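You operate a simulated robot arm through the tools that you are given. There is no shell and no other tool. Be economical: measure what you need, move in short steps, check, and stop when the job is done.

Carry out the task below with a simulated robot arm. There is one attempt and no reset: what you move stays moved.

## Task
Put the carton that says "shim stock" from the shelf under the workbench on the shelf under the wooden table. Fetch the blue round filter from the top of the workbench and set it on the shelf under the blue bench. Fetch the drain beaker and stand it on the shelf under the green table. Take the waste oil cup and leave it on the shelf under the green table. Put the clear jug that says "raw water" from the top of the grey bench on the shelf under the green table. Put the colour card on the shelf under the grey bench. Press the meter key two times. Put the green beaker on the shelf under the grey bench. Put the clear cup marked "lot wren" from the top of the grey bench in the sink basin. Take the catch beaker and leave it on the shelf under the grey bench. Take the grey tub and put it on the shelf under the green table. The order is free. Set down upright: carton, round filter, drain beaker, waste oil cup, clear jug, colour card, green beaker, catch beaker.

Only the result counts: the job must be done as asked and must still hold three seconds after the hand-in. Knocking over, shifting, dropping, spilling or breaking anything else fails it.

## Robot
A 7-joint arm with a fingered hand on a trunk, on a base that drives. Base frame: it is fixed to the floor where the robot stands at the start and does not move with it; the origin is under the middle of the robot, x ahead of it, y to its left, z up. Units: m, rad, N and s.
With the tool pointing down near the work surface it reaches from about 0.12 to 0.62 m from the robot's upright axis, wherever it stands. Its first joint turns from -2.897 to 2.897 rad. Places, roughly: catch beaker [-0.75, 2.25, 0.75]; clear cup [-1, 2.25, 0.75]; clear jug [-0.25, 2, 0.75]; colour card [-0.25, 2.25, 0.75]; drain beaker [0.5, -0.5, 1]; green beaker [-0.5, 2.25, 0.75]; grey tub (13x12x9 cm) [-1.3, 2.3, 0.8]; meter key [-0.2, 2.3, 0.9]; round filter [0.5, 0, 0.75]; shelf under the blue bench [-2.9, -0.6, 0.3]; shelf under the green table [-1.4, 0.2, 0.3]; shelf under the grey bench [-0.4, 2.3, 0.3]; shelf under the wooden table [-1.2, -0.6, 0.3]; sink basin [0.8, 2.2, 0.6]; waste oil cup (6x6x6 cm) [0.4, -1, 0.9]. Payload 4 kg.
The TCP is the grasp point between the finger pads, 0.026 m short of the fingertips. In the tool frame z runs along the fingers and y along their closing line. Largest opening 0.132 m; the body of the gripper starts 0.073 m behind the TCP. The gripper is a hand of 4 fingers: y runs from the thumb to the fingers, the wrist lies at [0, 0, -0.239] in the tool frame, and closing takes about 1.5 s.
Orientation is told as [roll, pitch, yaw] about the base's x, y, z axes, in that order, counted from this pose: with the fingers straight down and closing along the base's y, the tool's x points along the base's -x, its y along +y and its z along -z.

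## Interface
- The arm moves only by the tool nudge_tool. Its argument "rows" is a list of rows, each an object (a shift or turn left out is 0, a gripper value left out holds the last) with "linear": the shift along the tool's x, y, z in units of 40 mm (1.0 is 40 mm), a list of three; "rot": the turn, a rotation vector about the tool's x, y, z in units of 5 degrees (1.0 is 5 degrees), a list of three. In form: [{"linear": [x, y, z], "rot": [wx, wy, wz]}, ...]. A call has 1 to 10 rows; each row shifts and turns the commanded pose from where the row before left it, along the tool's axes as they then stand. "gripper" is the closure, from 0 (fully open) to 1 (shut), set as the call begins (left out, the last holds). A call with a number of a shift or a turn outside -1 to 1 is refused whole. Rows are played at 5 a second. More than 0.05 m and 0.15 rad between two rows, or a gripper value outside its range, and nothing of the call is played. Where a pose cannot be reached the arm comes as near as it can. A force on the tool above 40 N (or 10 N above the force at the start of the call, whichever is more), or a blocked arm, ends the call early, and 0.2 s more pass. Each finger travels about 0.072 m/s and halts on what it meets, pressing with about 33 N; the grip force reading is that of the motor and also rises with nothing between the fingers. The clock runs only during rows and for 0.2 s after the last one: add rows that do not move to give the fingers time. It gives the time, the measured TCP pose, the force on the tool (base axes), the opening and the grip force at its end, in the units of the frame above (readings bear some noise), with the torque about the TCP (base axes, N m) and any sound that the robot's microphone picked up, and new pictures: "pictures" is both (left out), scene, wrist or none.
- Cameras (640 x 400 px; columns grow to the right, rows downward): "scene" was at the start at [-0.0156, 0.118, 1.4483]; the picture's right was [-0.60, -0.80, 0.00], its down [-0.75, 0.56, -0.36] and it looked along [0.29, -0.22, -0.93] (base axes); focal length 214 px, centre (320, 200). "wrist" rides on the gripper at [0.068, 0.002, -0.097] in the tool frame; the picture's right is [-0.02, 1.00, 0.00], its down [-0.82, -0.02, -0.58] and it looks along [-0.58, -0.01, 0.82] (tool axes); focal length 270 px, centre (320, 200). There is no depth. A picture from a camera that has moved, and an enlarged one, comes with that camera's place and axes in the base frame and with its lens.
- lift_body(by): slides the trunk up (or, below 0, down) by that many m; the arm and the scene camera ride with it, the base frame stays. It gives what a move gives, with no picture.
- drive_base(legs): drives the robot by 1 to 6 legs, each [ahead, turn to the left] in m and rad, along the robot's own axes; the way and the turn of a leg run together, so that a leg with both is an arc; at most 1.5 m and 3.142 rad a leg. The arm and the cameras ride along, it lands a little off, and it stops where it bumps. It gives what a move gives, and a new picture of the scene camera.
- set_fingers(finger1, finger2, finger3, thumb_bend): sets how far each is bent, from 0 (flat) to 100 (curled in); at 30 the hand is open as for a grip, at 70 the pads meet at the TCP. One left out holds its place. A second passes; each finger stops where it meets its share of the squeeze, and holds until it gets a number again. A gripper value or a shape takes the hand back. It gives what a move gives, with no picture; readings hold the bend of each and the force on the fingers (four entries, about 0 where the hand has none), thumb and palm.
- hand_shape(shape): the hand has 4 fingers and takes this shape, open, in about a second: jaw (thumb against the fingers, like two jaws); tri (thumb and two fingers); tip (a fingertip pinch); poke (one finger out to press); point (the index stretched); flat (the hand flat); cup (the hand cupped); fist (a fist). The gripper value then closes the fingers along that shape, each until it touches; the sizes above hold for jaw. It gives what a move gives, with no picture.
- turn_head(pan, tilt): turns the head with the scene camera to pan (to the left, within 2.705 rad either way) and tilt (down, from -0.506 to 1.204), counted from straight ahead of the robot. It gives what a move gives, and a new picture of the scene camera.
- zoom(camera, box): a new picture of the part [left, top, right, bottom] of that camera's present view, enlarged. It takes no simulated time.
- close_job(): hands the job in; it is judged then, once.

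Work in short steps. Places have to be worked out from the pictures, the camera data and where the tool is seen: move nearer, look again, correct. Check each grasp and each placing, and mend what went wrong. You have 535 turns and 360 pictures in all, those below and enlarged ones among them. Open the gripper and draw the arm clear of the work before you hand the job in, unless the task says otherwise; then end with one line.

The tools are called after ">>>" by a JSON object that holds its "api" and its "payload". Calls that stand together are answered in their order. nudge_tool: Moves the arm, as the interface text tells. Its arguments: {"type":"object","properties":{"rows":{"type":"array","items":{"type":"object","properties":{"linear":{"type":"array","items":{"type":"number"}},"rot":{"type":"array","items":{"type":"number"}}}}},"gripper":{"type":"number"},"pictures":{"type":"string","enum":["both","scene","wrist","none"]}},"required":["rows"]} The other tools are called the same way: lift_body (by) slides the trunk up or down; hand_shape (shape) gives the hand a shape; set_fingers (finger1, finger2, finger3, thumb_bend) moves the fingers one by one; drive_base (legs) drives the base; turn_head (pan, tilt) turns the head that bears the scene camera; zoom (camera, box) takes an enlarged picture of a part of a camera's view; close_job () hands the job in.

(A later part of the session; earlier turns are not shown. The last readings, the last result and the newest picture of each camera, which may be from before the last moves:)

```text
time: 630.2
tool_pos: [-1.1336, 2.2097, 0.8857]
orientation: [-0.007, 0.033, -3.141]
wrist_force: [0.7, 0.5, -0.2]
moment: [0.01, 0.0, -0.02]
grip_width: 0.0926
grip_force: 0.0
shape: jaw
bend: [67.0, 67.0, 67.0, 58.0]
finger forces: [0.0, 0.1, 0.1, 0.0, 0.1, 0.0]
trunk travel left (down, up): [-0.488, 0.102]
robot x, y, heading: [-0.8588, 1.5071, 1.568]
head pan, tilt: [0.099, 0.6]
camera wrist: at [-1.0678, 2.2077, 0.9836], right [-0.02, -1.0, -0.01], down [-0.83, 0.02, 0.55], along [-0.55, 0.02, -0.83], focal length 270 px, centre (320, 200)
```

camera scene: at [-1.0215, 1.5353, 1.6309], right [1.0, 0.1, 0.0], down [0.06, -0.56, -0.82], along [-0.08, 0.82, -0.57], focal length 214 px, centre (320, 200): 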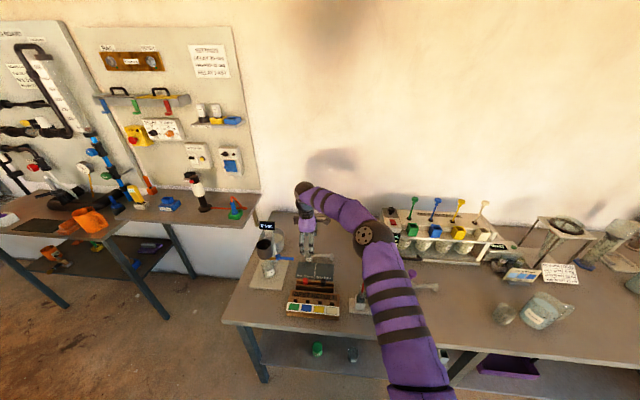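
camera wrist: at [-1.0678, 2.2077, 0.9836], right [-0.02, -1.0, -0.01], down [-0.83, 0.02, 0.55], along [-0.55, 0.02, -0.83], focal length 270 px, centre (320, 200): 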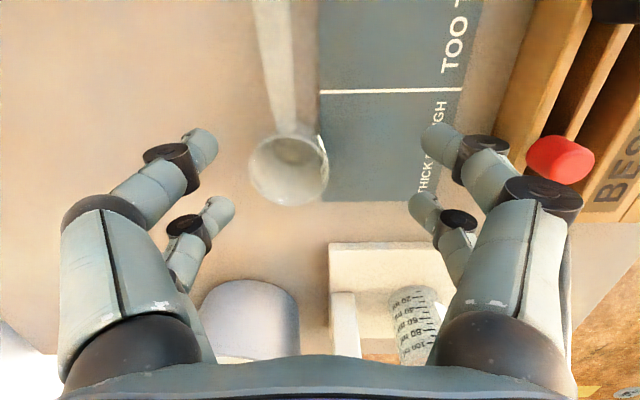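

The arm is at full reach, so I use the base for the last 2 cm, shift 1.5 cm in -x, and lower to grasp height.

>>> {"api": "drive_base", "payload": {"legs": [[0.03, 0]]}}

>>> {"api": "nudge_tool", "payload": {"rows": [{"linear": [-0.4, 0.2, 0]}], "pictures": "none"}}

>>> {"api": "lift_body", "payload": {"by": -0.048}}

>>> {"api": "nudge_tool", "payload": {"rows": [{}], "pictures": "wrist"}}

```text
time: 631.0
tool_pos: [-1.1346, 2.2393, 0.8847]
orientation: [-0.006, 0.032, -3.139]
wrist_force: [0.1, 0.4, -0.7]
moment: [0.03, 0.02, 0.02]
grip_width: 0.0926
grip_force: 0.1
shape: jaw
bend: [67.0, 67.0, 67.0, 58.0]
finger forces: [0.0, 0.0, 0.1, 0.0, 0.1, 0.0]
trunk travel left (down, up): [-0.488, 0.102]
robot x, y, heading: [-0.8574, 1.5422, 1.568]
head pan, tilt: [0.099, 0.6]
camera scene: at [-1.0215, 1.5653, 1.5309], right [0.99, 0.1, 0.0], down [0.06, -0.56, -0.82], along [-0.08, 0.82, -0.57], focal length 214 px, centre (320, 200)
```

scene: 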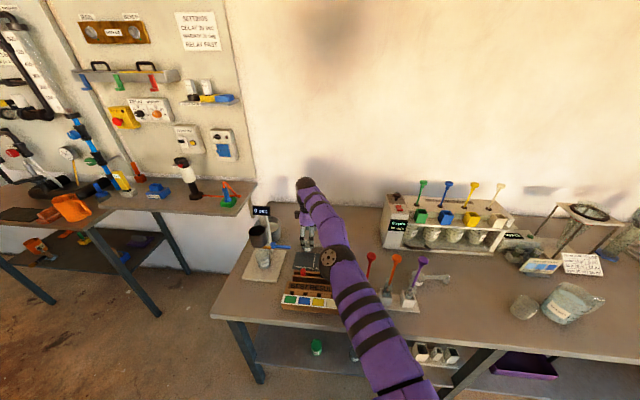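

```text
time: 631.5
tool_pos: [-1.1494, 2.2308, 0.8841]
orientation: [-0.004, 0.03, -3.14]
wrist_force: [0.8, -0.1, 0.4]
moment: [0.0, 0.02, -0.03]
grip_width: 0.0926
grip_force: 0.1
shape: jaw
bend: [67.0, 67.0, 67.0, 58.0]
finger forces: [0.0, 0.1, 0.1, 0.0, 0.0, 0.0]
trunk travel left (down, up): [-0.488, 0.102]
robot x, y, heading: [-0.8614, 1.5404, 1.576]
head pan, tilt: [0.099, 0.6]
```

```text
time: 632.4
tool_pos: [-1.151, 2.231, 0.8371]
orientation: [-0.005, 0.031, -3.137]
wrist_force: [0.2, -0.3, 0.8]
moment: [-0.02, 0.04, -0.01]
grip_width: 0.0928
grip_force: 0.1
shape: jaw
bend: [67.0, 67.0, 67.0, 58.0]
finger forces: [0.1, 0.0, 0.0, 0.0, 0.1, 0.0]
trunk travel left (down, up): [-0.44, 0.15]
robot x, y, heading: [-0.8617, 1.5361, 1.573]
head pan, tilt: [0.099, 0.6]
```

```text
time: 632.8
tool_pos: [-1.1507, 2.2315, 0.8362]
orientation: [-0.005, 0.031, -3.137]
wrist_force: [0.0, 0.3, 0.7]
moment: [-0.03, -0.01, -0.03]
grip_width: 0.0926
grip_force: 0.0
shape: jaw
bend: [67.0, 67.0, 67.0, 58.0]
finger forces: [0.1, 0.1, 0.0, 0.1, 0.1, 0.1]
trunk travel left (down, up): [-0.44, 0.15]
robot x, y, heading: [-0.8538, 1.537, 1.574]
head pan, tilt: [0.099, 0.6]
camera wrist: at [-1.0843, 2.2298, 0.9346], right [-0.02, -1.0, -0.01], down [-0.83, 0.01, 0.55], along [-0.55, 0.02, -0.83], focal length 270 px, centre (320, 200)
```

wrist: 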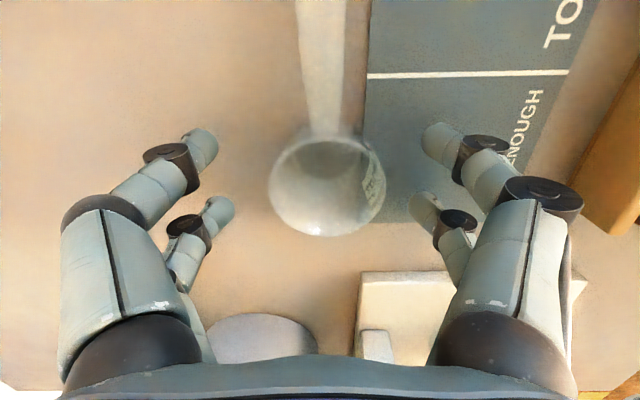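

Centred. The elbow hangs low near the sample box, so I close now and then go straight up.

>>> {"api": "nudge_tool", "payload": {"rows": [{}, {}, {}, {}, {}, {}], "gripper": 1, "pictures": "none"}}

>>> {"api": "lift_body", "payload": {"by": 0.15}}

>>> {"api": "nudge_tool", "payload": {"rows": [{}]}}

```text
time: 634.1
tool_pos: [-1.1499, 2.232, 0.8363]
orientation: [-0.005, 0.032, -3.139]
wrist_force: [-0.8, -0.2, 0.1]
moment: [-0.03, -0.1, 0.01]
grip_width: 0.0195
grip_force: 32.9
shape: jaw
bend: [73.0, 73.0, 73.0, 70.0]
finger forces: [39.3, 29.3, 28.6, 0.1, 38.8, 0.1]
trunk travel left (down, up): [-0.44, 0.15]
robot x, y, heading: [-0.8613, 1.5394, 1.575]
head pan, tilt: [0.099, 0.6]
```

```text
time: 635.9
tool_pos: [-1.1501, 2.2309, 0.986]
orientation: [-0.005, 0.03, -3.138]
wrist_force: [-0.7, 0.1, -0.6]
moment: [-0.01, 0.04, 0.0]
grip_width: 0.0195
grip_force: 32.4
shape: jaw
bend: [73.0, 73.0, 73.0, 70.0]
finger forces: [39.5, 29.1, 29.1, 0.0, 39.2, 0.0]
trunk travel left (down, up): [-0.59, 0.0]
robot x, y, heading: [-0.8601, 1.5381, 1.57]
head pan, tilt: [0.099, 0.6]
```

```text
time: 636.3
tool_pos: [-1.1504, 2.2301, 0.987]
orientation: [-0.005, 0.032, -3.137]
wrist_force: [-0.6, 0.0, -0.3]
moment: [0.0, 0.04, 0.02]
grip_width: 0.0193
grip_force: 33.3
shape: jaw
bend: [73.0, 73.0, 73.0, 70.0]
finger forces: [39.5, 29.2, 29.1, 0.1, 39.2, 0.0]
trunk travel left (down, up): [-0.59, 0.0]
robot x, y, heading: [-0.8597, 1.5419, 1.571]
head pan, tilt: [0.099, 0.6]
camera scene: at [-1.0215, 1.5652, 1.6329], right [0.99, 0.1, 0.0], down [0.06, -0.56, -0.82], along [-0.08, 0.82, -0.57], focal length 214 px, centre (320, 200)
camera wrist: at [-1.0844, 2.2298, 1.0845], right [-0.02, -1.0, -0.01], down [-0.83, 0.01, 0.55], along [-0.55, 0.02, -0.83], focal length 270 px, centre (320, 200)
```

scene: 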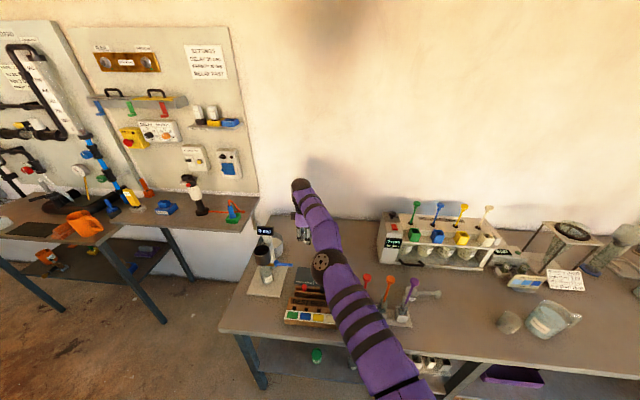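
wrist: 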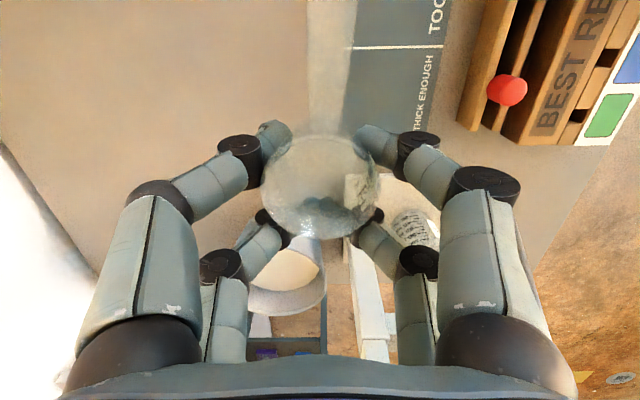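

The ladle is held. I back out over the free floor, draw the hand to the robot's centre line, and drive toward the sink side to look.

>>> {"api": "drive_base", "payload": {"legs": [[-0.5, 0]]}}

>>> {"api": "nudge_tool", "payload": {"rows": [{"linear": [1, 0, 0]}, {"linear": [1, 0, 0]}, {"linear": [1, 0, -0.5]}, {"linear": [1, 0, -0.5]}, {"linear": [1, 0, -0.5]}, {"linear": [1, 0, 0]}, {"linear": [1, 0, 0]}], "pictures": "none"}}

>>> {"api": "drive_base", "payload": {"legs": [[0, -1.4], [0.9, 0], [0, 0.9]]}}

>>> {"api": "turn_head", "payload": {"pan": 0.2, "tilt": 0.5}}

```text
time: 639.3
tool_pos: [-1.1536, 1.7198, 0.9869]
orientation: [-0.005, 0.032, -3.129]
wrist_force: [-0.1, 0.8, -0.6]
moment: [-0.03, 0.05, 0.02]
grip_width: 0.0191
grip_force: 32.6
shape: jaw
bend: [73.0, 73.0, 73.0, 70.0]
finger forces: [39.5, 29.1, 29.1, 0.0, 39.1, 0.0]
trunk travel left (down, up): [-0.59, 0.0]
robot x, y, heading: [-0.857, 1.0322, 1.582]
head pan, tilt: [0.099, 0.6]
camera scene: at [-1.0191, 1.0571, 1.6329], right [0.99, 0.11, 0.0], down [0.06, -0.56, -0.83], along [-0.09, 0.82, -0.56], focal length 214 px, centre (320, 200)
```

scene: 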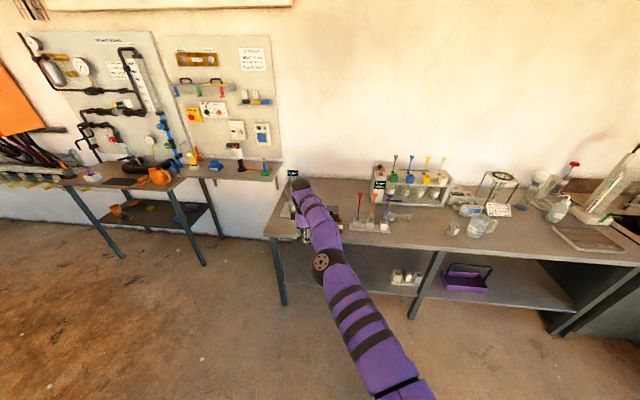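

```text
time: 640.9
tool_pos: [-0.8898, 1.7756, 1.0634]
orientation: [-0.004, 0.029, -3.129]
wrist_force: [0.6, 0.3, -0.8]
moment: [-0.03, 0.01, -0.01]
grip_width: 0.0192
grip_force: 33.0
shape: jaw
bend: [73.0, 73.0, 73.0, 70.0]
finger forces: [38.8, 28.6, 29.3, 0.1, 39.6, 0.0]
out of reach, approached as far as the arm can: row 1, 2, 3, 4, 6, 7
trunk travel left (down, up): [-0.59, 0.0]
robot x, y, heading: [-0.8597, 1.0321, 1.58]
head pan, tilt: [0.099, 0.6]
```

```text
time: 652.0
tool_pos: [0.3417, 1.8964, 1.0636]
orientation: [-0.003, 0.031, 2.685]
wrist_force: [0.9, 0.1, -0.6]
moment: [0.0, 0.02, -0.01]
grip_width: 0.0189
grip_force: 32.9
shape: jaw
bend: [73.0, 73.0, 73.0, 70.0]
finger forces: [35.5, 36.1, 39.7, 0.0, 39.9, 0.0]
trunk travel left (down, up): [-0.59, 0.0]
robot x, y, heading: [0.035, 1.2207, 1.114]
head pan, tilt: [0.099, 0.6]
camera scene: at [-0.097, 1.3133, 1.6329], right [0.94, -0.35, 0.0], down [-0.2, -0.53, -0.82], along [0.29, 0.77, -0.57], focal length 214 px, centre (320, 200)
```

scene: 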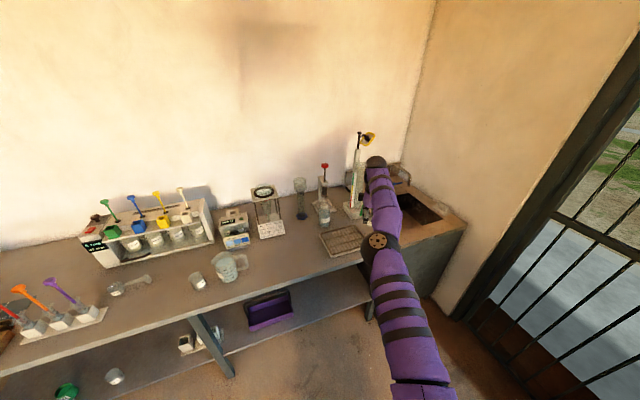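

```text
time: 652.6
tool_pos: [0.3425, 1.8948, 1.0619]
orientation: [-0.002, 0.031, 2.684]
wrist_force: [0.0, -0.9, 0.0]
moment: [0.03, 0.05, -0.01]
grip_width: 0.0187
grip_force: 32.7
shape: jaw
bend: [73.0, 73.0, 73.0, 70.0]
finger forces: [35.6, 35.9, 39.8, 0.0, 39.9, 0.0]
trunk travel left (down, up): [-0.59, 0.0]
robot x, y, heading: [0.0384, 1.2186, 1.109]
head pan, tilt: [0.201, 0.499]
camera scene: at [-0.1048, 1.3185, 1.642], right [0.97, -0.26, 0.0], down [-0.12, -0.46, -0.88], along [0.22, 0.85, -0.48], focal length 214 px, centre (320, 200)
```

scene: 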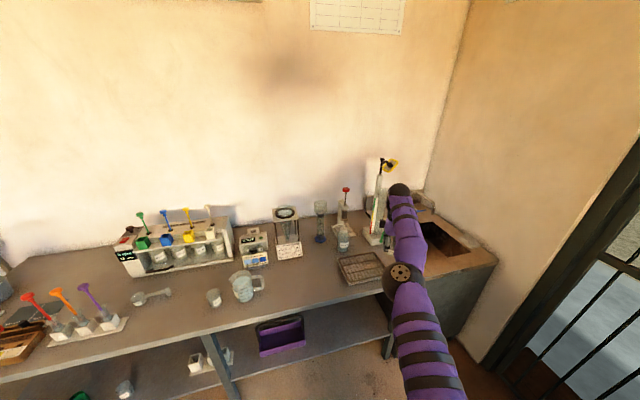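

The sink is right ahead. I approach on a line that keeps the arm clear of the tall cylinder and the wall.

>>> {"api": "drive_base", "payload": {"legs": [[0, -0.59], [0.3, 0], [0, 0.43]]}}

>>> {"api": "turn_head", "payload": {"pan": -0.1, "tilt": 0.6}}

>>> {"api": "nudge_tool", "payload": {"rows": [{}], "pictures": "wrist"}}

```text
time: 657.9
tool_pos: [0.7067, 1.9867, 1.063]
orientation: [-0.003, 0.032, 2.524]
wrist_force: [0.2, 0.1, 0.1]
moment: [-0.01, 0.03, -0.01]
grip_width: 0.0188
grip_force: 32.8
shape: jaw
bend: [73.0, 73.0, 73.0, 70.0]
finger forces: [34.8, 32.0, 0.0, 0.1, 39.4, 0.0]
trunk travel left (down, up): [-0.59, 0.0]
robot x, y, heading: [0.2989, 1.37, 0.95]
head pan, tilt: [0.201, 0.499]
camera scene: at [0.1735, 1.4874, 1.642], right [0.91, -0.41, 0.0], down [-0.19, -0.44, -0.88], along [0.36, 0.8, -0.48], focal length 214 px, centre (320, 200)
```

scene: 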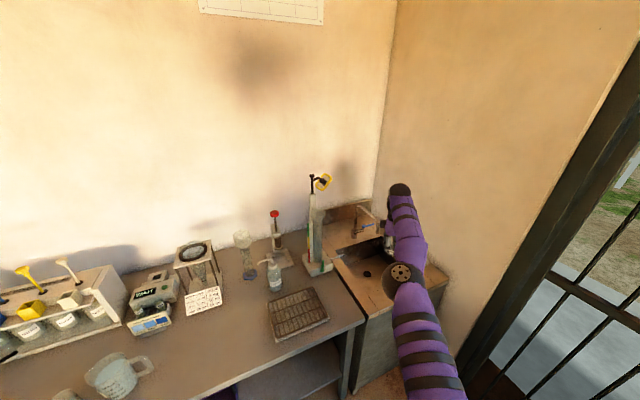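

```text
time: 658.7
tool_pos: [0.7084, 1.9861, 1.0629]
orientation: [-0.005, 0.031, 2.523]
wrist_force: [0.7, -0.4, -0.1]
moment: [0.03, 0.03, -0.02]
grip_width: 0.0189
grip_force: 32.9
shape: jaw
bend: [73.0, 73.0, 73.0, 70.0]
finger forces: [34.8, 32.0, 0.1, 0.0, 39.4, 0.0]
trunk travel left (down, up): [-0.59, 0.0]
robot x, y, heading: [0.2979, 1.3628, 0.949]
head pan, tilt: [-0.099, 0.6]
camera scene: at [0.1948, 1.4708, 1.6329], right [0.75, -0.66, 0.0], down [-0.37, -0.43, -0.83], along [0.54, 0.62, -0.56], focal length 214 px, centre (320, 200)
```

scene: 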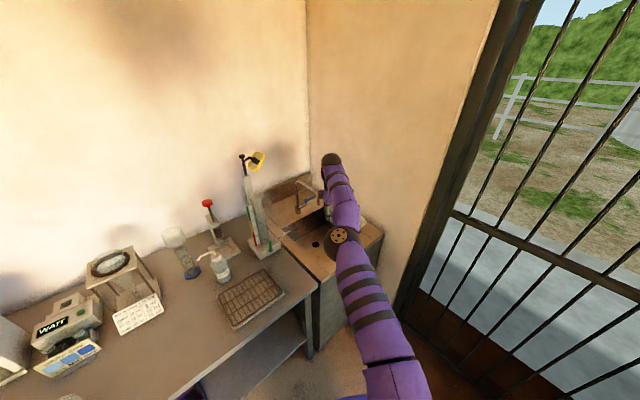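

```text
time: 659.1
tool_pos: [0.7065, 1.9869, 1.0636]
orientation: [-0.004, 0.031, 2.524]
wrist_force: [0.1, -0.2, 0.8]
moment: [0.0, 0.02, 0.0]
grip_width: 0.0186
grip_force: 33.0
shape: jaw
bend: [73.0, 73.0, 73.0, 70.0]
finger forces: [34.7, 32.1, 0.0, 0.0, 39.4, 0.0]
trunk travel left (down, up): [-0.59, 0.0]
robot x, y, heading: [0.2931, 1.3673, 0.954]
head pan, tilt: [-0.099, 0.6]
camera wrist: at [0.7597, 1.9473, 1.1609], right [-0.6, -0.8, 0.0], down [-0.67, 0.5, 0.55], along [-0.44, 0.33, -0.83], focal length 270 px, centre (320, 200)
```

wrist: 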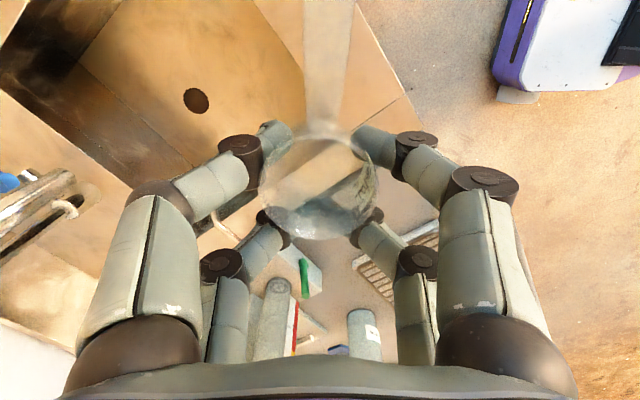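

The basin's drain is at (0.80, 2.215), but the faucet reaches over it. I zoom in on the faucet before moving.

>>> {"api": "zoom", "payload": {"camera": "scene", "box": [230, 140, 400, 270]}}

>>> {"api": "zoom", "payload": {"camera": "wrist", "box": [0, 100, 240, 300]}}

```text
3.08 times, centred on (315, 205) of scene
camera zoom: at [0.1948, 1.4708, 1.6329], right [0.75, -0.66, 0.0], down [-0.37, -0.43, -0.82], along [0.54, 0.62, -0.57], focal length 660 px, centre (335, 185)
```

zoom: 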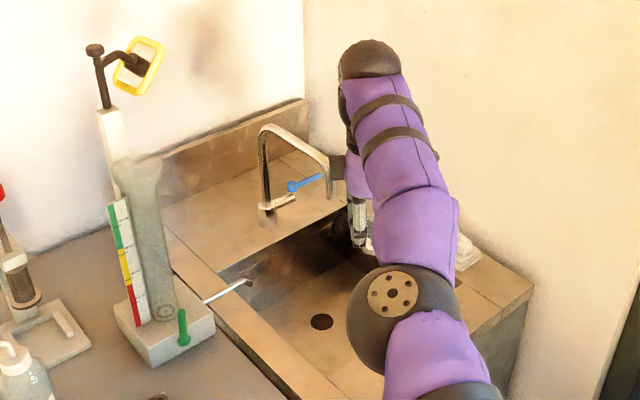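

```text
2.00 times, centred on (120, 200) of wrist
camera zoom: at [0.7597, 1.9473, 1.1609], right [-0.6, -0.8, 0.0], down [-0.67, 0.5, 0.55], along [-0.44, 0.33, -0.83], focal length 541 px, centre (720, 200)
```

zoom: 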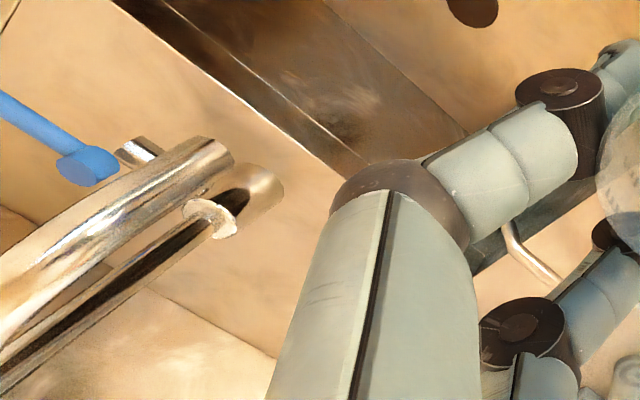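

The spout tip is at about (0.78, 2.15, 1.0). I will put the cup in to the right of it, near (0.89, 2.12). I draw the arm in 10 cm and 7 cm to the right, then drive forward.

>>> {"api": "nudge_tool", "payload": {"rows": [{"linear": [0, 0.8, 0]}, {"linear": [0, 0.8, 0]}, {"linear": [0, 0.8, 0]}, {"linear": [0.85, 0, 0]}, {"linear": [0.85, 0, 0]}], "pictures": "none"}}

>>> {"api": "drive_base", "payload": {"legs": [[0.25, 0]]}}

>>> {"api": "nudge_tool", "payload": {"rows": [{}], "pictures": "wrist"}}

```text
time: 660.3
tool_pos: [0.7603, 1.9455, 1.0759]
orientation: [-0.004, 0.03, 2.522]
wrist_force: [0.1, 0.5, -0.2]
moment: [0.03, 0.03, -0.02]
grip_width: 0.0187
grip_force: 33.2
shape: jaw
bend: [73.0, 73.0, 73.0, 70.0]
finger forces: [34.7, 32.1, 0.1, 0.1, 39.3, 0.0]
out of reach, approached as far as the arm can: row 1, 2, 3, 4
trunk travel left (down, up): [-0.59, 0.0]
robot x, y, heading: [0.2953, 1.363, 0.953]
head pan, tilt: [-0.099, 0.6]
```

```text
time: 662.1
tool_pos: [0.9106, 2.1457, 1.0737]
orientation: [-0.002, 0.031, 2.515]
wrist_force: [0.2, -0.2, -0.9]
moment: [0.02, 0.03, -0.01]
grip_width: 0.0185
grip_force: 33.0
shape: jaw
bend: [73.0, 73.0, 73.0, 70.0]
finger forces: [34.7, 32.0, 0.1, 0.1, 39.5, 0.0]
trunk travel left (down, up): [-0.59, 0.0]
robot x, y, heading: [0.4443, 1.5695, 0.945]
head pan, tilt: [-0.099, 0.6]
camera scene: at [0.3416, 1.6753, 1.6329], right [0.75, -0.66, 0.0], down [-0.38, -0.42, -0.82], along [0.55, 0.62, -0.57], focal length 214 px, centre (320, 200)
```

scene: 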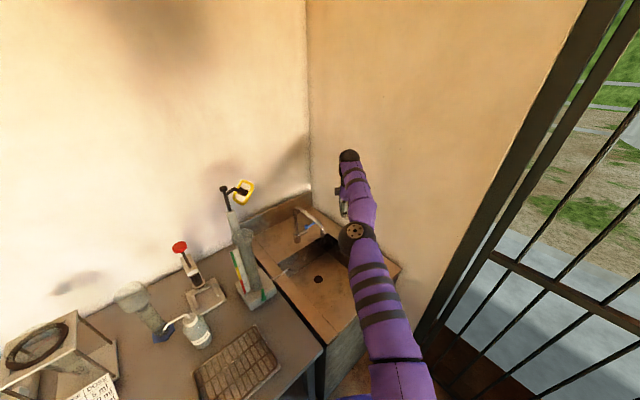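

```text
time: 662.5
tool_pos: [0.9095, 2.1454, 1.0741]
orientation: [-0.005, 0.031, 2.514]
wrist_force: [0.4, -0.5, -0.1]
moment: [0.01, 0.03, 0.02]
grip_width: 0.0189
grip_force: 33.6
shape: jaw
bend: [73.0, 73.0, 73.0, 70.0]
finger forces: [34.7, 32.1, 0.0, 0.1, 39.4, 0.0]
trunk travel left (down, up): [-0.59, 0.0]
robot x, y, heading: [0.4435, 1.57, 0.949]
head pan, tilt: [-0.099, 0.6]
camera wrist: at [0.9625, 2.1059, 1.1727], right [-0.61, -0.8, 0.0], down [-0.66, 0.5, 0.55], along [-0.44, 0.34, -0.83], focal length 270 px, centre (320, 200)
```

wrist: 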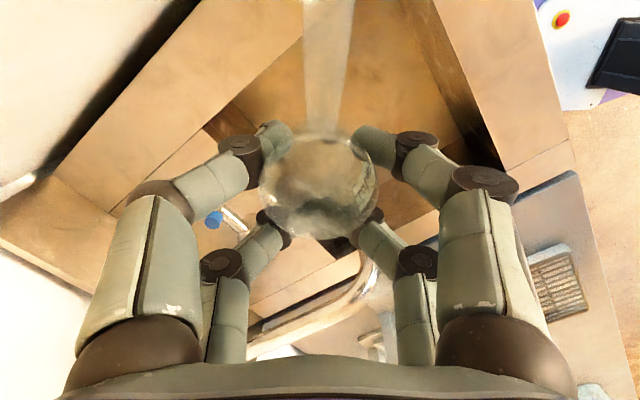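

The basin's right edge is at x 0.97 and its front at y 2.0, so with the handle I need to be 7 cm further back. I back up and then lower with the arm.

>>> {"api": "drive_base", "payload": {"legs": [[-0.072, 0]]}}

>>> {"api": "nudge_tool", "payload": {"rows": [{"linear": [0, 0, 0.9]}, {"linear": [0, 0, 0.9]}, {"linear": [0, 0, 0.9]}, {"linear": [0, 0, 0.9]}]}}

```text
time: 663.5
tool_pos: [0.8672, 2.0848, 1.0751]
orientation: [-0.003, 0.031, 2.512]
wrist_force: [-0.3, 0.1, -0.4]
moment: [0.07, 0.01, 0.01]
grip_width: 0.0187
grip_force: 33.7
shape: jaw
bend: [73.0, 73.0, 73.0, 70.0]
finger forces: [34.9, 31.9, 0.0, 0.1, 39.3, 0.1]
trunk travel left (down, up): [-0.59, 0.0]
robot x, y, heading: [0.4009, 1.5105, 0.949]
head pan, tilt: [-0.099, 0.6]
camera scene: at [0.2983, 1.6153, 1.633], right [0.75, -0.66, 0.0], down [-0.37, -0.42, -0.83], along [0.55, 0.62, -0.56], focal length 214 px, centre (320, 200)
```

scene: 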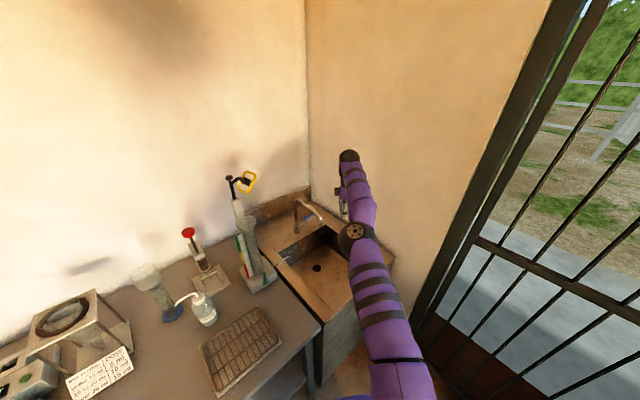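

```text
time: 664.5
tool_pos: [0.8846, 2.097, 0.9337]
orientation: [0.0, 0.03, 2.515]
wrist_force: [0.1, 0.1, -0.4]
moment: [0.05, -0.02, -0.01]
grip_width: 0.0188
grip_force: 33.3
shape: jaw
bend: [73.0, 73.0, 73.0, 70.0]
finger forces: [34.8, 31.9, 0.1, 0.0, 39.4, 0.0]
out of reach, approached as far as the arm can: row 1, 2, 3, 4
trunk travel left (down, up): [-0.59, 0.0]
robot x, y, heading: [0.4002, 1.5105, 0.943]
head pan, tilt: [-0.099, 0.6]
camera scene: at [0.299, 1.6163, 1.6329], right [0.75, -0.66, 0.0], down [-0.38, -0.42, -0.82], along [0.55, 0.62, -0.57], focal length 214 px, centre (320, 200)
camera wrist: at [0.9368, 2.058, 1.0322], right [-0.61, -0.79, 0.0], down [-0.66, 0.51, 0.55], along [-0.44, 0.34, -0.83], focal length 270 px, centre (320, 200)
```

scene: 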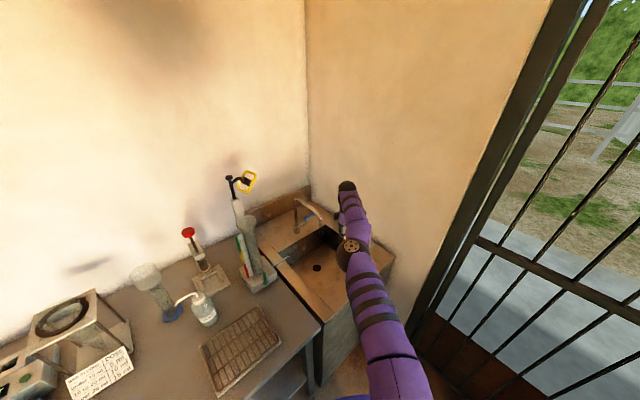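
wrist: 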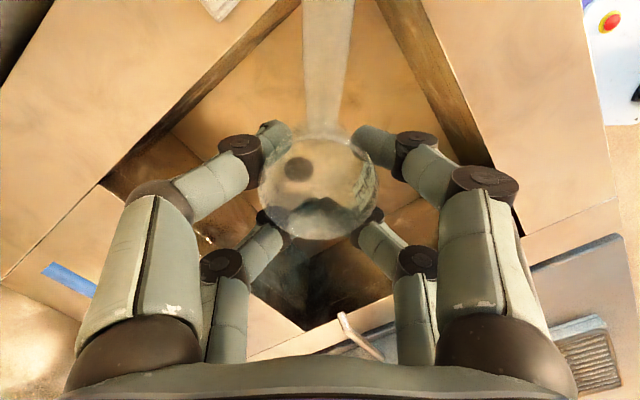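

The handle would catch in the basin's front right corner. I back 5 cm, shift 3 cm left and turn the hand 30°, so cup and handle both fit inside.

>>> {"api": "drive_base", "payload": {"legs": [[-0.05, 0]]}}

>>> {"api": "nudge_tool", "payload": {"rows": [{"linear": [-0.75, 0, 0], "rot": [0, 0, -1]}, {"rot": [0, 0, -1]}, {"rot": [0, 0, -1]}, {"rot": [0, 0, -1]}, {"rot": [0, 0, -1]}, {"rot": [0, 0, -1]}]}}

```text
time: 665.4
tool_pos: [0.8548, 2.0556, 0.9347]
orientation: [-0.002, 0.03, 2.514]
wrist_force: [-0.3, -0.2, -1.4]
moment: [0.04, 0.01, 0.01]
grip_width: 0.0185
grip_force: 32.7
shape: jaw
bend: [73.0, 73.0, 73.0, 70.0]
finger forces: [34.9, 31.9, 0.1, 0.0, 39.3, 0.0]
trunk travel left (down, up): [-0.59, 0.0]
robot x, y, heading: [0.368, 1.4666, 0.943]
head pan, tilt: [-0.099, 0.6]
camera scene: at [0.2691, 1.575, 1.633], right [0.75, -0.66, 0.0], down [-0.38, -0.42, -0.83], along [0.55, 0.62, -0.56], focal length 214 px, centre (320, 200)
```

scene: 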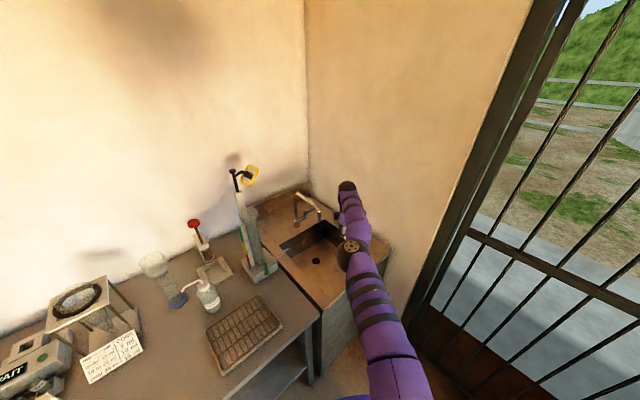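

```text
time: 666.8
tool_pos: [0.8311, 2.0738, 0.9332]
orientation: [0.017, 0.027, 3.039]
wrist_force: [0.2, -0.4, -0.8]
moment: [-0.01, 0.02, 0.0]
grip_width: 0.0187
grip_force: 33.1
shape: jaw
bend: [73.0, 73.0, 73.0, 70.0]
finger forces: [34.9, 32.1, 0.1, 0.1, 39.2, 0.0]
trunk travel left (down, up): [-0.59, 0.0]
robot x, y, heading: [0.371, 1.4719, 0.944]
head pan, tilt: [-0.099, 0.6]
camera scene: at [0.2695, 1.5755, 1.6329], right [0.75, -0.66, 0.0], down [-0.38, -0.42, -0.82], along [0.55, 0.62, -0.57], focal length 214 px, centre (320, 200)
camera wrist: at [0.8973, 2.068, 1.0312], right [-0.13, -0.99, 0.02], down [-0.82, 0.12, 0.56], along [-0.55, 0.06, -0.83], focal length 270 px, centre (320, 200)
```

scene: 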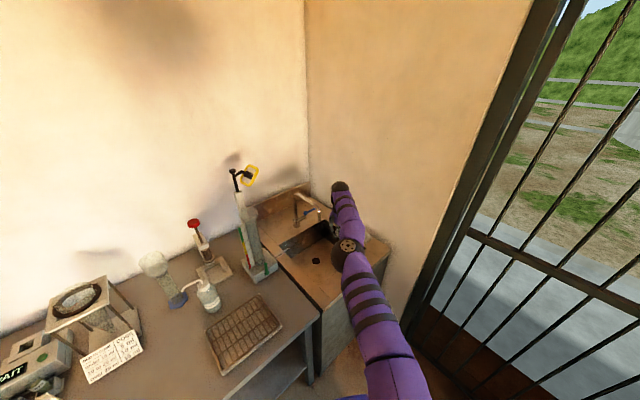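
wrist: 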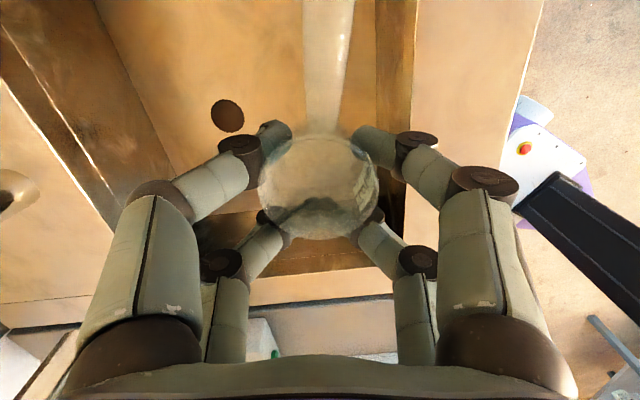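

The cup is over the basin. To get lower without the elbow meeting the cabinet, I draw the arm in 12 cm, bring the base 12 cm closer, and let the elbow fold up.

>>> {"api": "nudge_tool", "payload": {"rows": [{"linear": [-0.47, 0.88, 0]}, {"linear": [-0.47, 0.88, 0]}, {"linear": [-0.47, 0.88, 0]}], "pictures": "none"}}

>>> {"api": "drive_base", "payload": {"legs": [[0.12, 0]]}}

>>> {"api": "nudge_tool", "payload": {"rows": [{"linear": [0, 0, 0.7]}, {"linear": [0, 0, 0.7]}]}}

```text
time: 667.6
tool_pos: [0.8313, 2.0741, 0.9344]
orientation: [0.018, 0.026, 3.039]
wrist_force: [-0.7, 1.1, -0.2]
moment: [-0.02, 0.02, 0.01]
grip_width: 0.0186
grip_force: 33.0
shape: jaw
bend: [73.0, 73.0, 73.0, 70.0]
finger forces: [34.9, 32.1, 0.0, 0.0, 39.1, 0.1]
out of reach, approached as far as the arm can: row 1, 2, 3
trunk travel left (down, up): [-0.59, 0.0]
robot x, y, heading: [0.3647, 1.4682, 0.943]
head pan, tilt: [-0.099, 0.6]
```

```text
time: 668.9
tool_pos: [0.9037, 2.1692, 0.9338]
orientation: [0.017, 0.027, 3.038]
wrist_force: [0.1, 0.2, -1.4]
moment: [0.01, 0.01, 0.01]
grip_width: 0.0186
grip_force: 33.1
shape: jaw
bend: [73.0, 73.0, 73.0, 70.0]
finger forces: [34.8, 32.0, 0.1, 0.0, 39.2, 0.1]
trunk travel left (down, up): [-0.59, 0.0]
robot x, y, heading: [0.4391, 1.5657, 0.944]
head pan, tilt: [-0.099, 0.6]
camera scene: at [0.34, 1.6726, 1.6328], right [0.75, -0.67, 0.0], down [-0.38, -0.42, -0.82], along [0.55, 0.62, -0.57], focal length 214 px, centre (320, 200)
```

scene: 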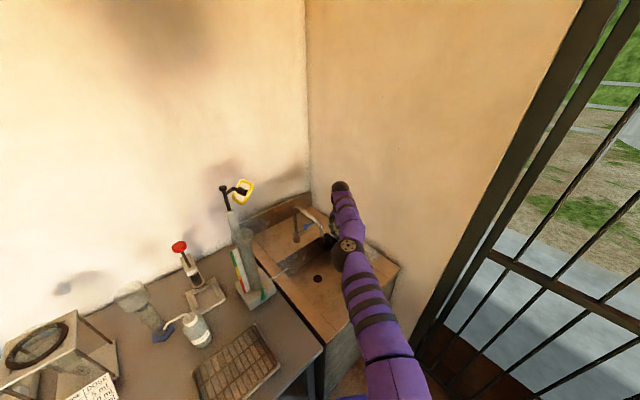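

```text
time: 669.5
tool_pos: [0.9038, 2.1679, 0.8797]
orientation: [0.017, 0.026, 3.035]
wrist_force: [0.4, -0.4, -0.7]
moment: [0.01, 0.05, -0.01]
grip_width: 0.0186
grip_force: 32.8
shape: jaw
bend: [73.0, 73.0, 73.0, 70.0]
finger forces: [35.0, 32.0, 0.1, 0.0, 39.2, 0.0]
trunk travel left (down, up): [-0.59, 0.0]
robot x, y, heading: [0.4395, 1.5691, 0.942]
head pan, tilt: [-0.099, 0.6]
camera scene: at [0.3398, 1.6723, 1.6329], right [0.75, -0.67, 0.0], down [-0.38, -0.42, -0.82], along [0.55, 0.62, -0.57], focal length 214 px, centre (320, 200)
camera wrist: at [0.97, 2.1624, 0.9767], right [-0.13, -0.99, 0.02], down [-0.82, 0.12, 0.56], along [-0.55, 0.06, -0.83], focal length 270 px, centre (320, 200)
```

scene: 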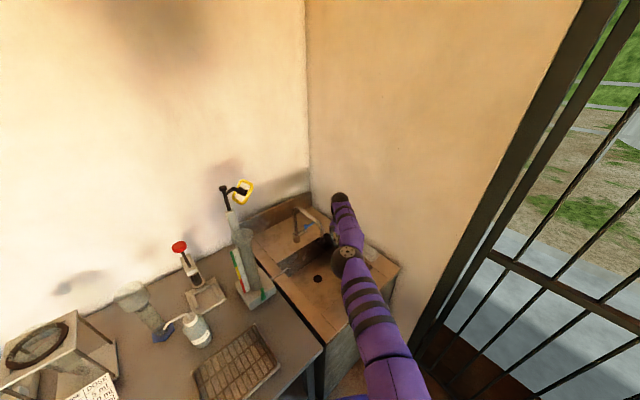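
wrist: 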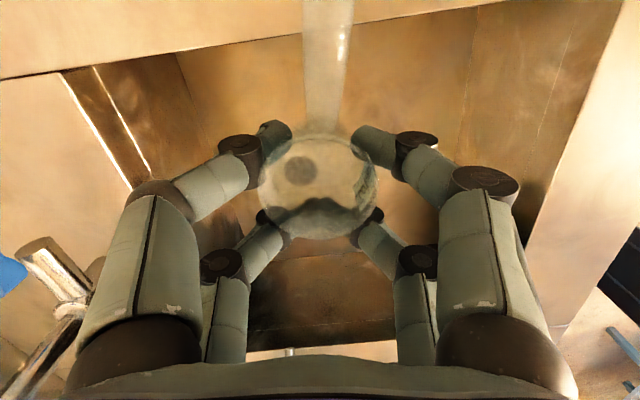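

The arm would not draw in, so the hand moved forward instead, close to the spout. I back up 12 cm again and go on lowering from there with the arm.

>>> {"api": "nudge_tool", "payload": {"rows": [{"linear": [0, 0, -0.5]}], "pictures": "none"}}

>>> {"api": "drive_base", "payload": {"legs": [[-0.115, 0]]}}

>>> {"api": "nudge_tool", "payload": {"rows": [{"linear": [0, 0, 0.8]}, {"linear": [0, 0, 0.8]}, {"linear": [0, 0, 0.8]}, {"linear": [0, 0, 0.8]}]}}

```text
time: 669.9
tool_pos: [0.9024, 2.1681, 0.8989]
orientation: [0.018, 0.027, 3.037]
wrist_force: [-0.1, 0.7, 0.2]
moment: [0.02, 0.0, -0.01]
grip_width: 0.0187
grip_force: 33.2
shape: jaw
bend: [73.0, 73.0, 73.0, 70.0]
finger forces: [35.0, 32.2, 0.0, 0.0, 39.1, 0.0]
trunk travel left (down, up): [-0.59, 0.0]
robot x, y, heading: [0.4389, 1.5619, 0.95]
head pan, tilt: [-0.099, 0.6]
```

```text
time: 671.1
tool_pos: [0.8367, 2.0741, 0.8992]
orientation: [0.018, 0.028, 3.033]
wrist_force: [0.0, 0.1, -0.2]
moment: [-0.04, 0.01, 0.01]
grip_width: 0.0189
grip_force: 33.3
shape: jaw
bend: [73.0, 73.0, 73.0, 70.0]
finger forces: [35.0, 32.2, 0.0, 0.0, 39.2, 0.0]
trunk travel left (down, up): [-0.59, 0.0]
robot x, y, heading: [0.3746, 1.4701, 0.943]
head pan, tilt: [-0.099, 0.6]
camera scene: at [0.2715, 1.5785, 1.633], right [0.75, -0.67, 0.0], down [-0.38, -0.42, -0.83], along [0.55, 0.62, -0.56], focal length 214 px, centre (320, 200)
```

scene: 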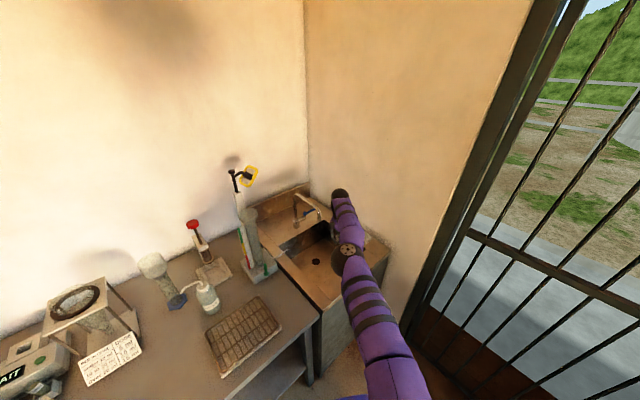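

```text
time: 672.1
tool_pos: [0.8342, 2.061, 0.7702]
orientation: [0.017, 0.026, 3.036]
wrist_force: [0.4, 0.1, -0.8]
moment: [0.0, 0.0, 0.0]
grip_width: 0.0186
grip_force: 33.0
shape: jaw
bend: [73.0, 73.0, 73.0, 70.0]
finger forces: [35.0, 0.1, 0.1, 0.0, 38.6, 0.0]
out of reach, approached as far as the arm can: row 3, 4
trunk travel left (down, up): [-0.59, 0.0]
robot x, y, heading: [0.3718, 1.4702, 0.94]
head pan, tilt: [-0.099, 0.6]
camera scene: at [0.2723, 1.5784, 1.633], right [0.75, -0.67, 0.0], down [-0.38, -0.42, -0.82], along [0.55, 0.62, -0.57], focal length 214 px, centre (320, 200)
camera wrist: at [0.8994, 2.0554, 0.8683], right [-0.13, -0.99, 0.02], down [-0.82, 0.12, 0.56], along [-0.55, 0.06, -0.83], focal length 270 px, centre (320, 200)
```

scene: 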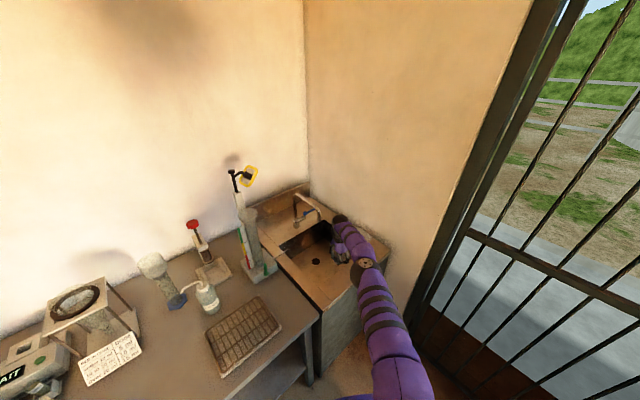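
wrist: 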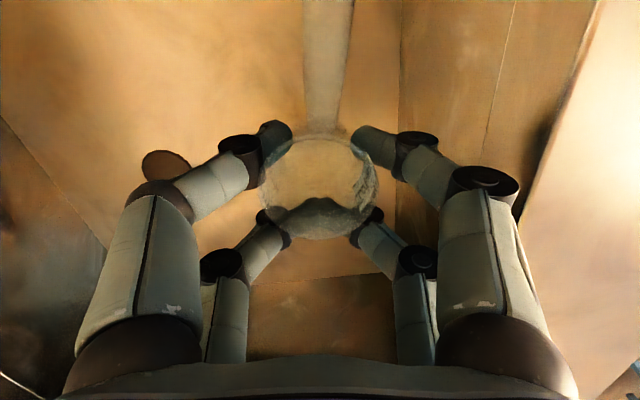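

The cup is inside the basin rim. The front knuckles need more room from the basin's front wall, so I shift 3.5 cm toward the back before lowering further.

>>> {"api": "nudge_tool", "payload": {"rows": [{"linear": [-0.1, -0.5, 0]}, {"linear": [-0.1, -0.5, 0]}], "pictures": "none"}}

```text
time: 672.7
tool_pos: [0.8115, 2.0796, 0.7747]
orientation: [0.018, 0.027, 3.035]
wrist_force: [0.0, 0.2, -0.2]
moment: [0.03, 0.02, -0.02]
grip_width: 0.0185
grip_force: 33.6
shape: jaw
bend: [73.0, 73.0, 73.0, 70.0]
finger forces: [35.0, 0.1, 0.1, 0.0, 38.6, 0.0]
out of reach, approached as far as the arm can: row 1, 2
trunk travel left (down, up): [-0.59, 0.0]
robot x, y, heading: [0.3713, 1.473, 0.941]
head pan, tilt: [-0.099, 0.6]
```

Good enough. I lower with the trunk in two steps, watching the forces.

>>> {"api": "lift_body", "payload": {"by": -0.05}}

>>> {"api": "nudge_tool", "payload": {"rows": [{}]}}

```text
time: 673.6
tool_pos: [0.8123, 2.0785, 0.7225]
orientation: [0.018, 0.026, 3.036]
wrist_force: [-0.2, 0.5, -0.3]
moment: [0.03, 0.04, 0.01]
grip_width: 0.0186
grip_force: 33.0
shape: jaw
bend: [73.0, 73.0, 73.0, 70.0]
finger forces: [35.0, 0.0, 0.1, 0.0, 38.6, 0.1]
trunk travel left (down, up): [-0.54, 0.05]
robot x, y, heading: [0.3721, 1.4711, 0.938]
head pan, tilt: [-0.099, 0.6]
```

```text
time: 674.0
tool_pos: [0.8118, 2.0803, 0.7223]
orientation: [0.018, 0.027, 3.036]
wrist_force: [0.2, 0.3, -0.3]
moment: [0.02, 0.04, 0.02]
grip_width: 0.0186
grip_force: 33.0
shape: jaw
bend: [73.0, 73.0, 73.0, 70.0]
finger forces: [35.1, 0.1, 0.0, 0.0, 38.7, 0.1]
trunk travel left (down, up): [-0.54, 0.05]
robot x, y, heading: [0.3752, 1.4719, 0.943]
head pan, tilt: [-0.099, 0.6]
camera scene: at [0.2719, 1.5789, 1.5829], right [0.75, -0.67, 0.0], down [-0.38, -0.42, -0.82], along [0.55, 0.62, -0.57], focal length 214 px, centre (320, 200)
camera wrist: at [0.8787, 2.0722, 0.8205], right [-0.13, -0.99, 0.02], down [-0.82, 0.12, 0.56], along [-0.55, 0.06, -0.83], focal length 270 px, centre (320, 200)
```

scene: 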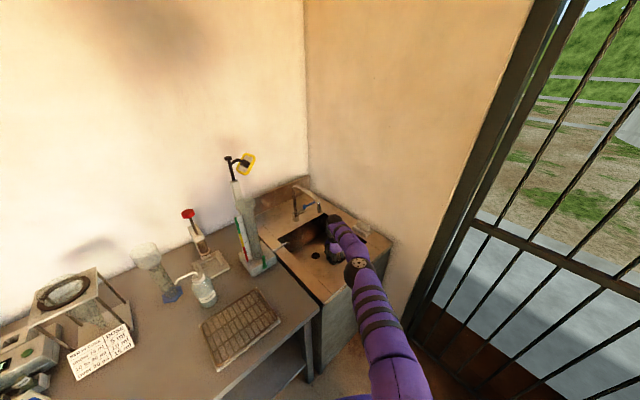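
wrist: 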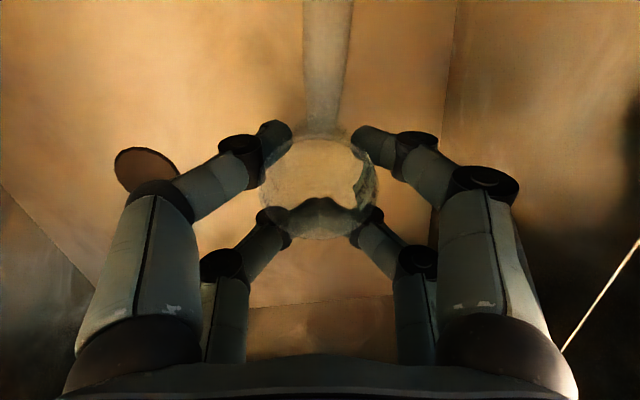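

There is still clearance everywhere. I lower 4 cm more.

>>> {"api": "lift_body", "payload": {"by": -0.03}}

>>> {"api": "lift_body", "payload": {"by": -0.015}}

```text
time: 674.8
tool_pos: [0.8134, 2.077, 0.6921]
orientation: [0.017, 0.026, 3.034]
wrist_force: [-0.4, 0.0, -0.5]
moment: [0.02, 0.02, 0.03]
grip_width: 0.0188
grip_force: 33.3
shape: jaw
bend: [73.0, 73.0, 73.0, 70.0]
finger forces: [35.1, 0.0, 0.0, 0.1, 38.7, 0.0]
trunk travel left (down, up): [-0.51, 0.08]
robot x, y, heading: [0.3739, 1.4741, 0.938]
head pan, tilt: [-0.099, 0.6]
```

```text
time: 675.4
tool_pos: [0.8124, 2.0788, 0.679]
orientation: [0.016, 0.024, 3.034]
wrist_force: [-0.5, 0.1, 5.8]
moment: [0.0, -0.45, 0.0]
grip_width: 0.0186
grip_force: 32.8
shape: jaw
bend: [74.0, 73.0, 73.0, 71.0]
finger forces: [35.2, 31.8, 0.0, 0.0, 38.5, 0.1]
trunk travel left (down, up): [-0.495, 0.095]
robot x, y, heading: [0.3717, 1.4729, 0.941]
head pan, tilt: [-0.099, 0.6]
```

The cup touches the basin floor. I open the hand.

>>> {"api": "nudge_tool", "payload": {"rows": [{}, {}, {}, {}], "gripper": 0.35, "pictures": "wrist"}}

```text
time: 676.4
tool_pos: [0.8137, 2.0788, 0.6783]
orientation: [0.02, 0.025, 3.036]
wrist_force: [0.4, -0.4, 0.4]
moment: [-0.01, 0.0, -0.03]
grip_width: 0.0854
grip_force: 0.0
shape: jaw
bend: [70.0, 70.0, 70.0, 64.0]
finger forces: [0.0, 0.1, 0.1, 0.0, 0.0, 0.0]
trunk travel left (down, up): [-0.495, 0.095]
robot x, y, heading: [0.3716, 1.472, 0.94]
head pan, tilt: [-0.099, 0.6]
camera wrist: at [0.8786, 2.0722, 0.7754], right [-0.13, -0.99, 0.02], down [-0.82, 0.12, 0.56], along [-0.55, 0.06, -0.83], focal length 270 px, centre (320, 200)
```

wrist: 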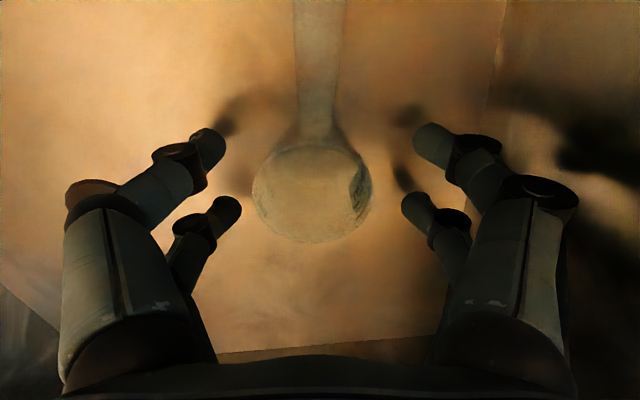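

Released and resting in the basin. I retrace the way out: up with the trunk, back from the spout, then up with the arm.

>>> {"api": "lift_body", "payload": {"by": 0.095}}

>>> {"api": "nudge_tool", "payload": {"rows": [{"linear": [0.3, 0.4, -0.5]}, {"linear": [0.3, 0.2, -0.8]}, {"linear": [0, 0, -0.8]}, {"linear": [0, 0, -0.8]}, {"linear": [0, 0, -0.8]}, {"linear": [0, 0, -0.8]}], "pictures": "wrist"}}

```text
time: 677.7
tool_pos: [0.813, 2.0784, 0.7723]
orientation: [0.02, 0.025, 3.034]
wrist_force: [-0.5, 0.6, 0.9]
moment: [-0.03, 0.0, 0.01]
grip_width: 0.0854
grip_force: 0.0
shape: jaw
bend: [70.0, 70.0, 70.0, 64.0]
finger forces: [0.1, 0.0, 0.1, 0.0, 0.1, 0.0]
trunk travel left (down, up): [-0.59, 0.0]
robot x, y, heading: [0.3737, 1.4711, 0.938]
head pan, tilt: [-0.099, 0.6]
```

```text
time: 679.1
tool_pos: [0.8298, 2.0573, 0.9541]
orientation: [0.017, 0.027, 3.037]
wrist_force: [0.1, -0.6, 0.4]
moment: [0.0, 0.0, 0.0]
grip_width: 0.0853
grip_force: 0.1
shape: jaw
bend: [70.0, 70.0, 70.0, 64.0]
finger forces: [0.0, 0.0, 0.0, 0.0, 0.0, 0.0]
trunk travel left (down, up): [-0.59, 0.0]
robot x, y, heading: [0.3696, 1.4745, 0.935]
head pan, tilt: [-0.099, 0.6]
camera wrist: at [0.8953, 2.0505, 1.0512], right [-0.13, -0.99, 0.02], down [-0.82, 0.12, 0.56], along [-0.55, 0.06, -0.83], focal length 270 px, centre (320, 200)
```

wrist: 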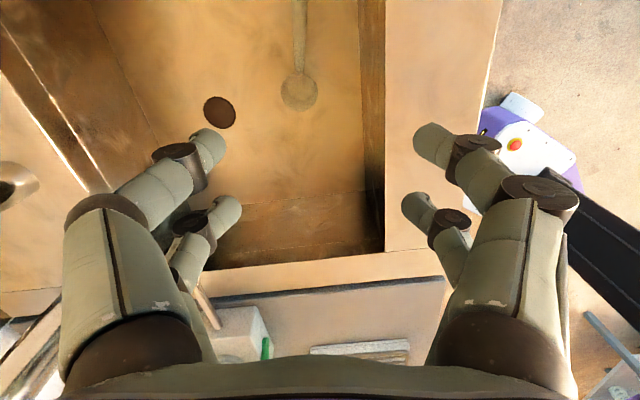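

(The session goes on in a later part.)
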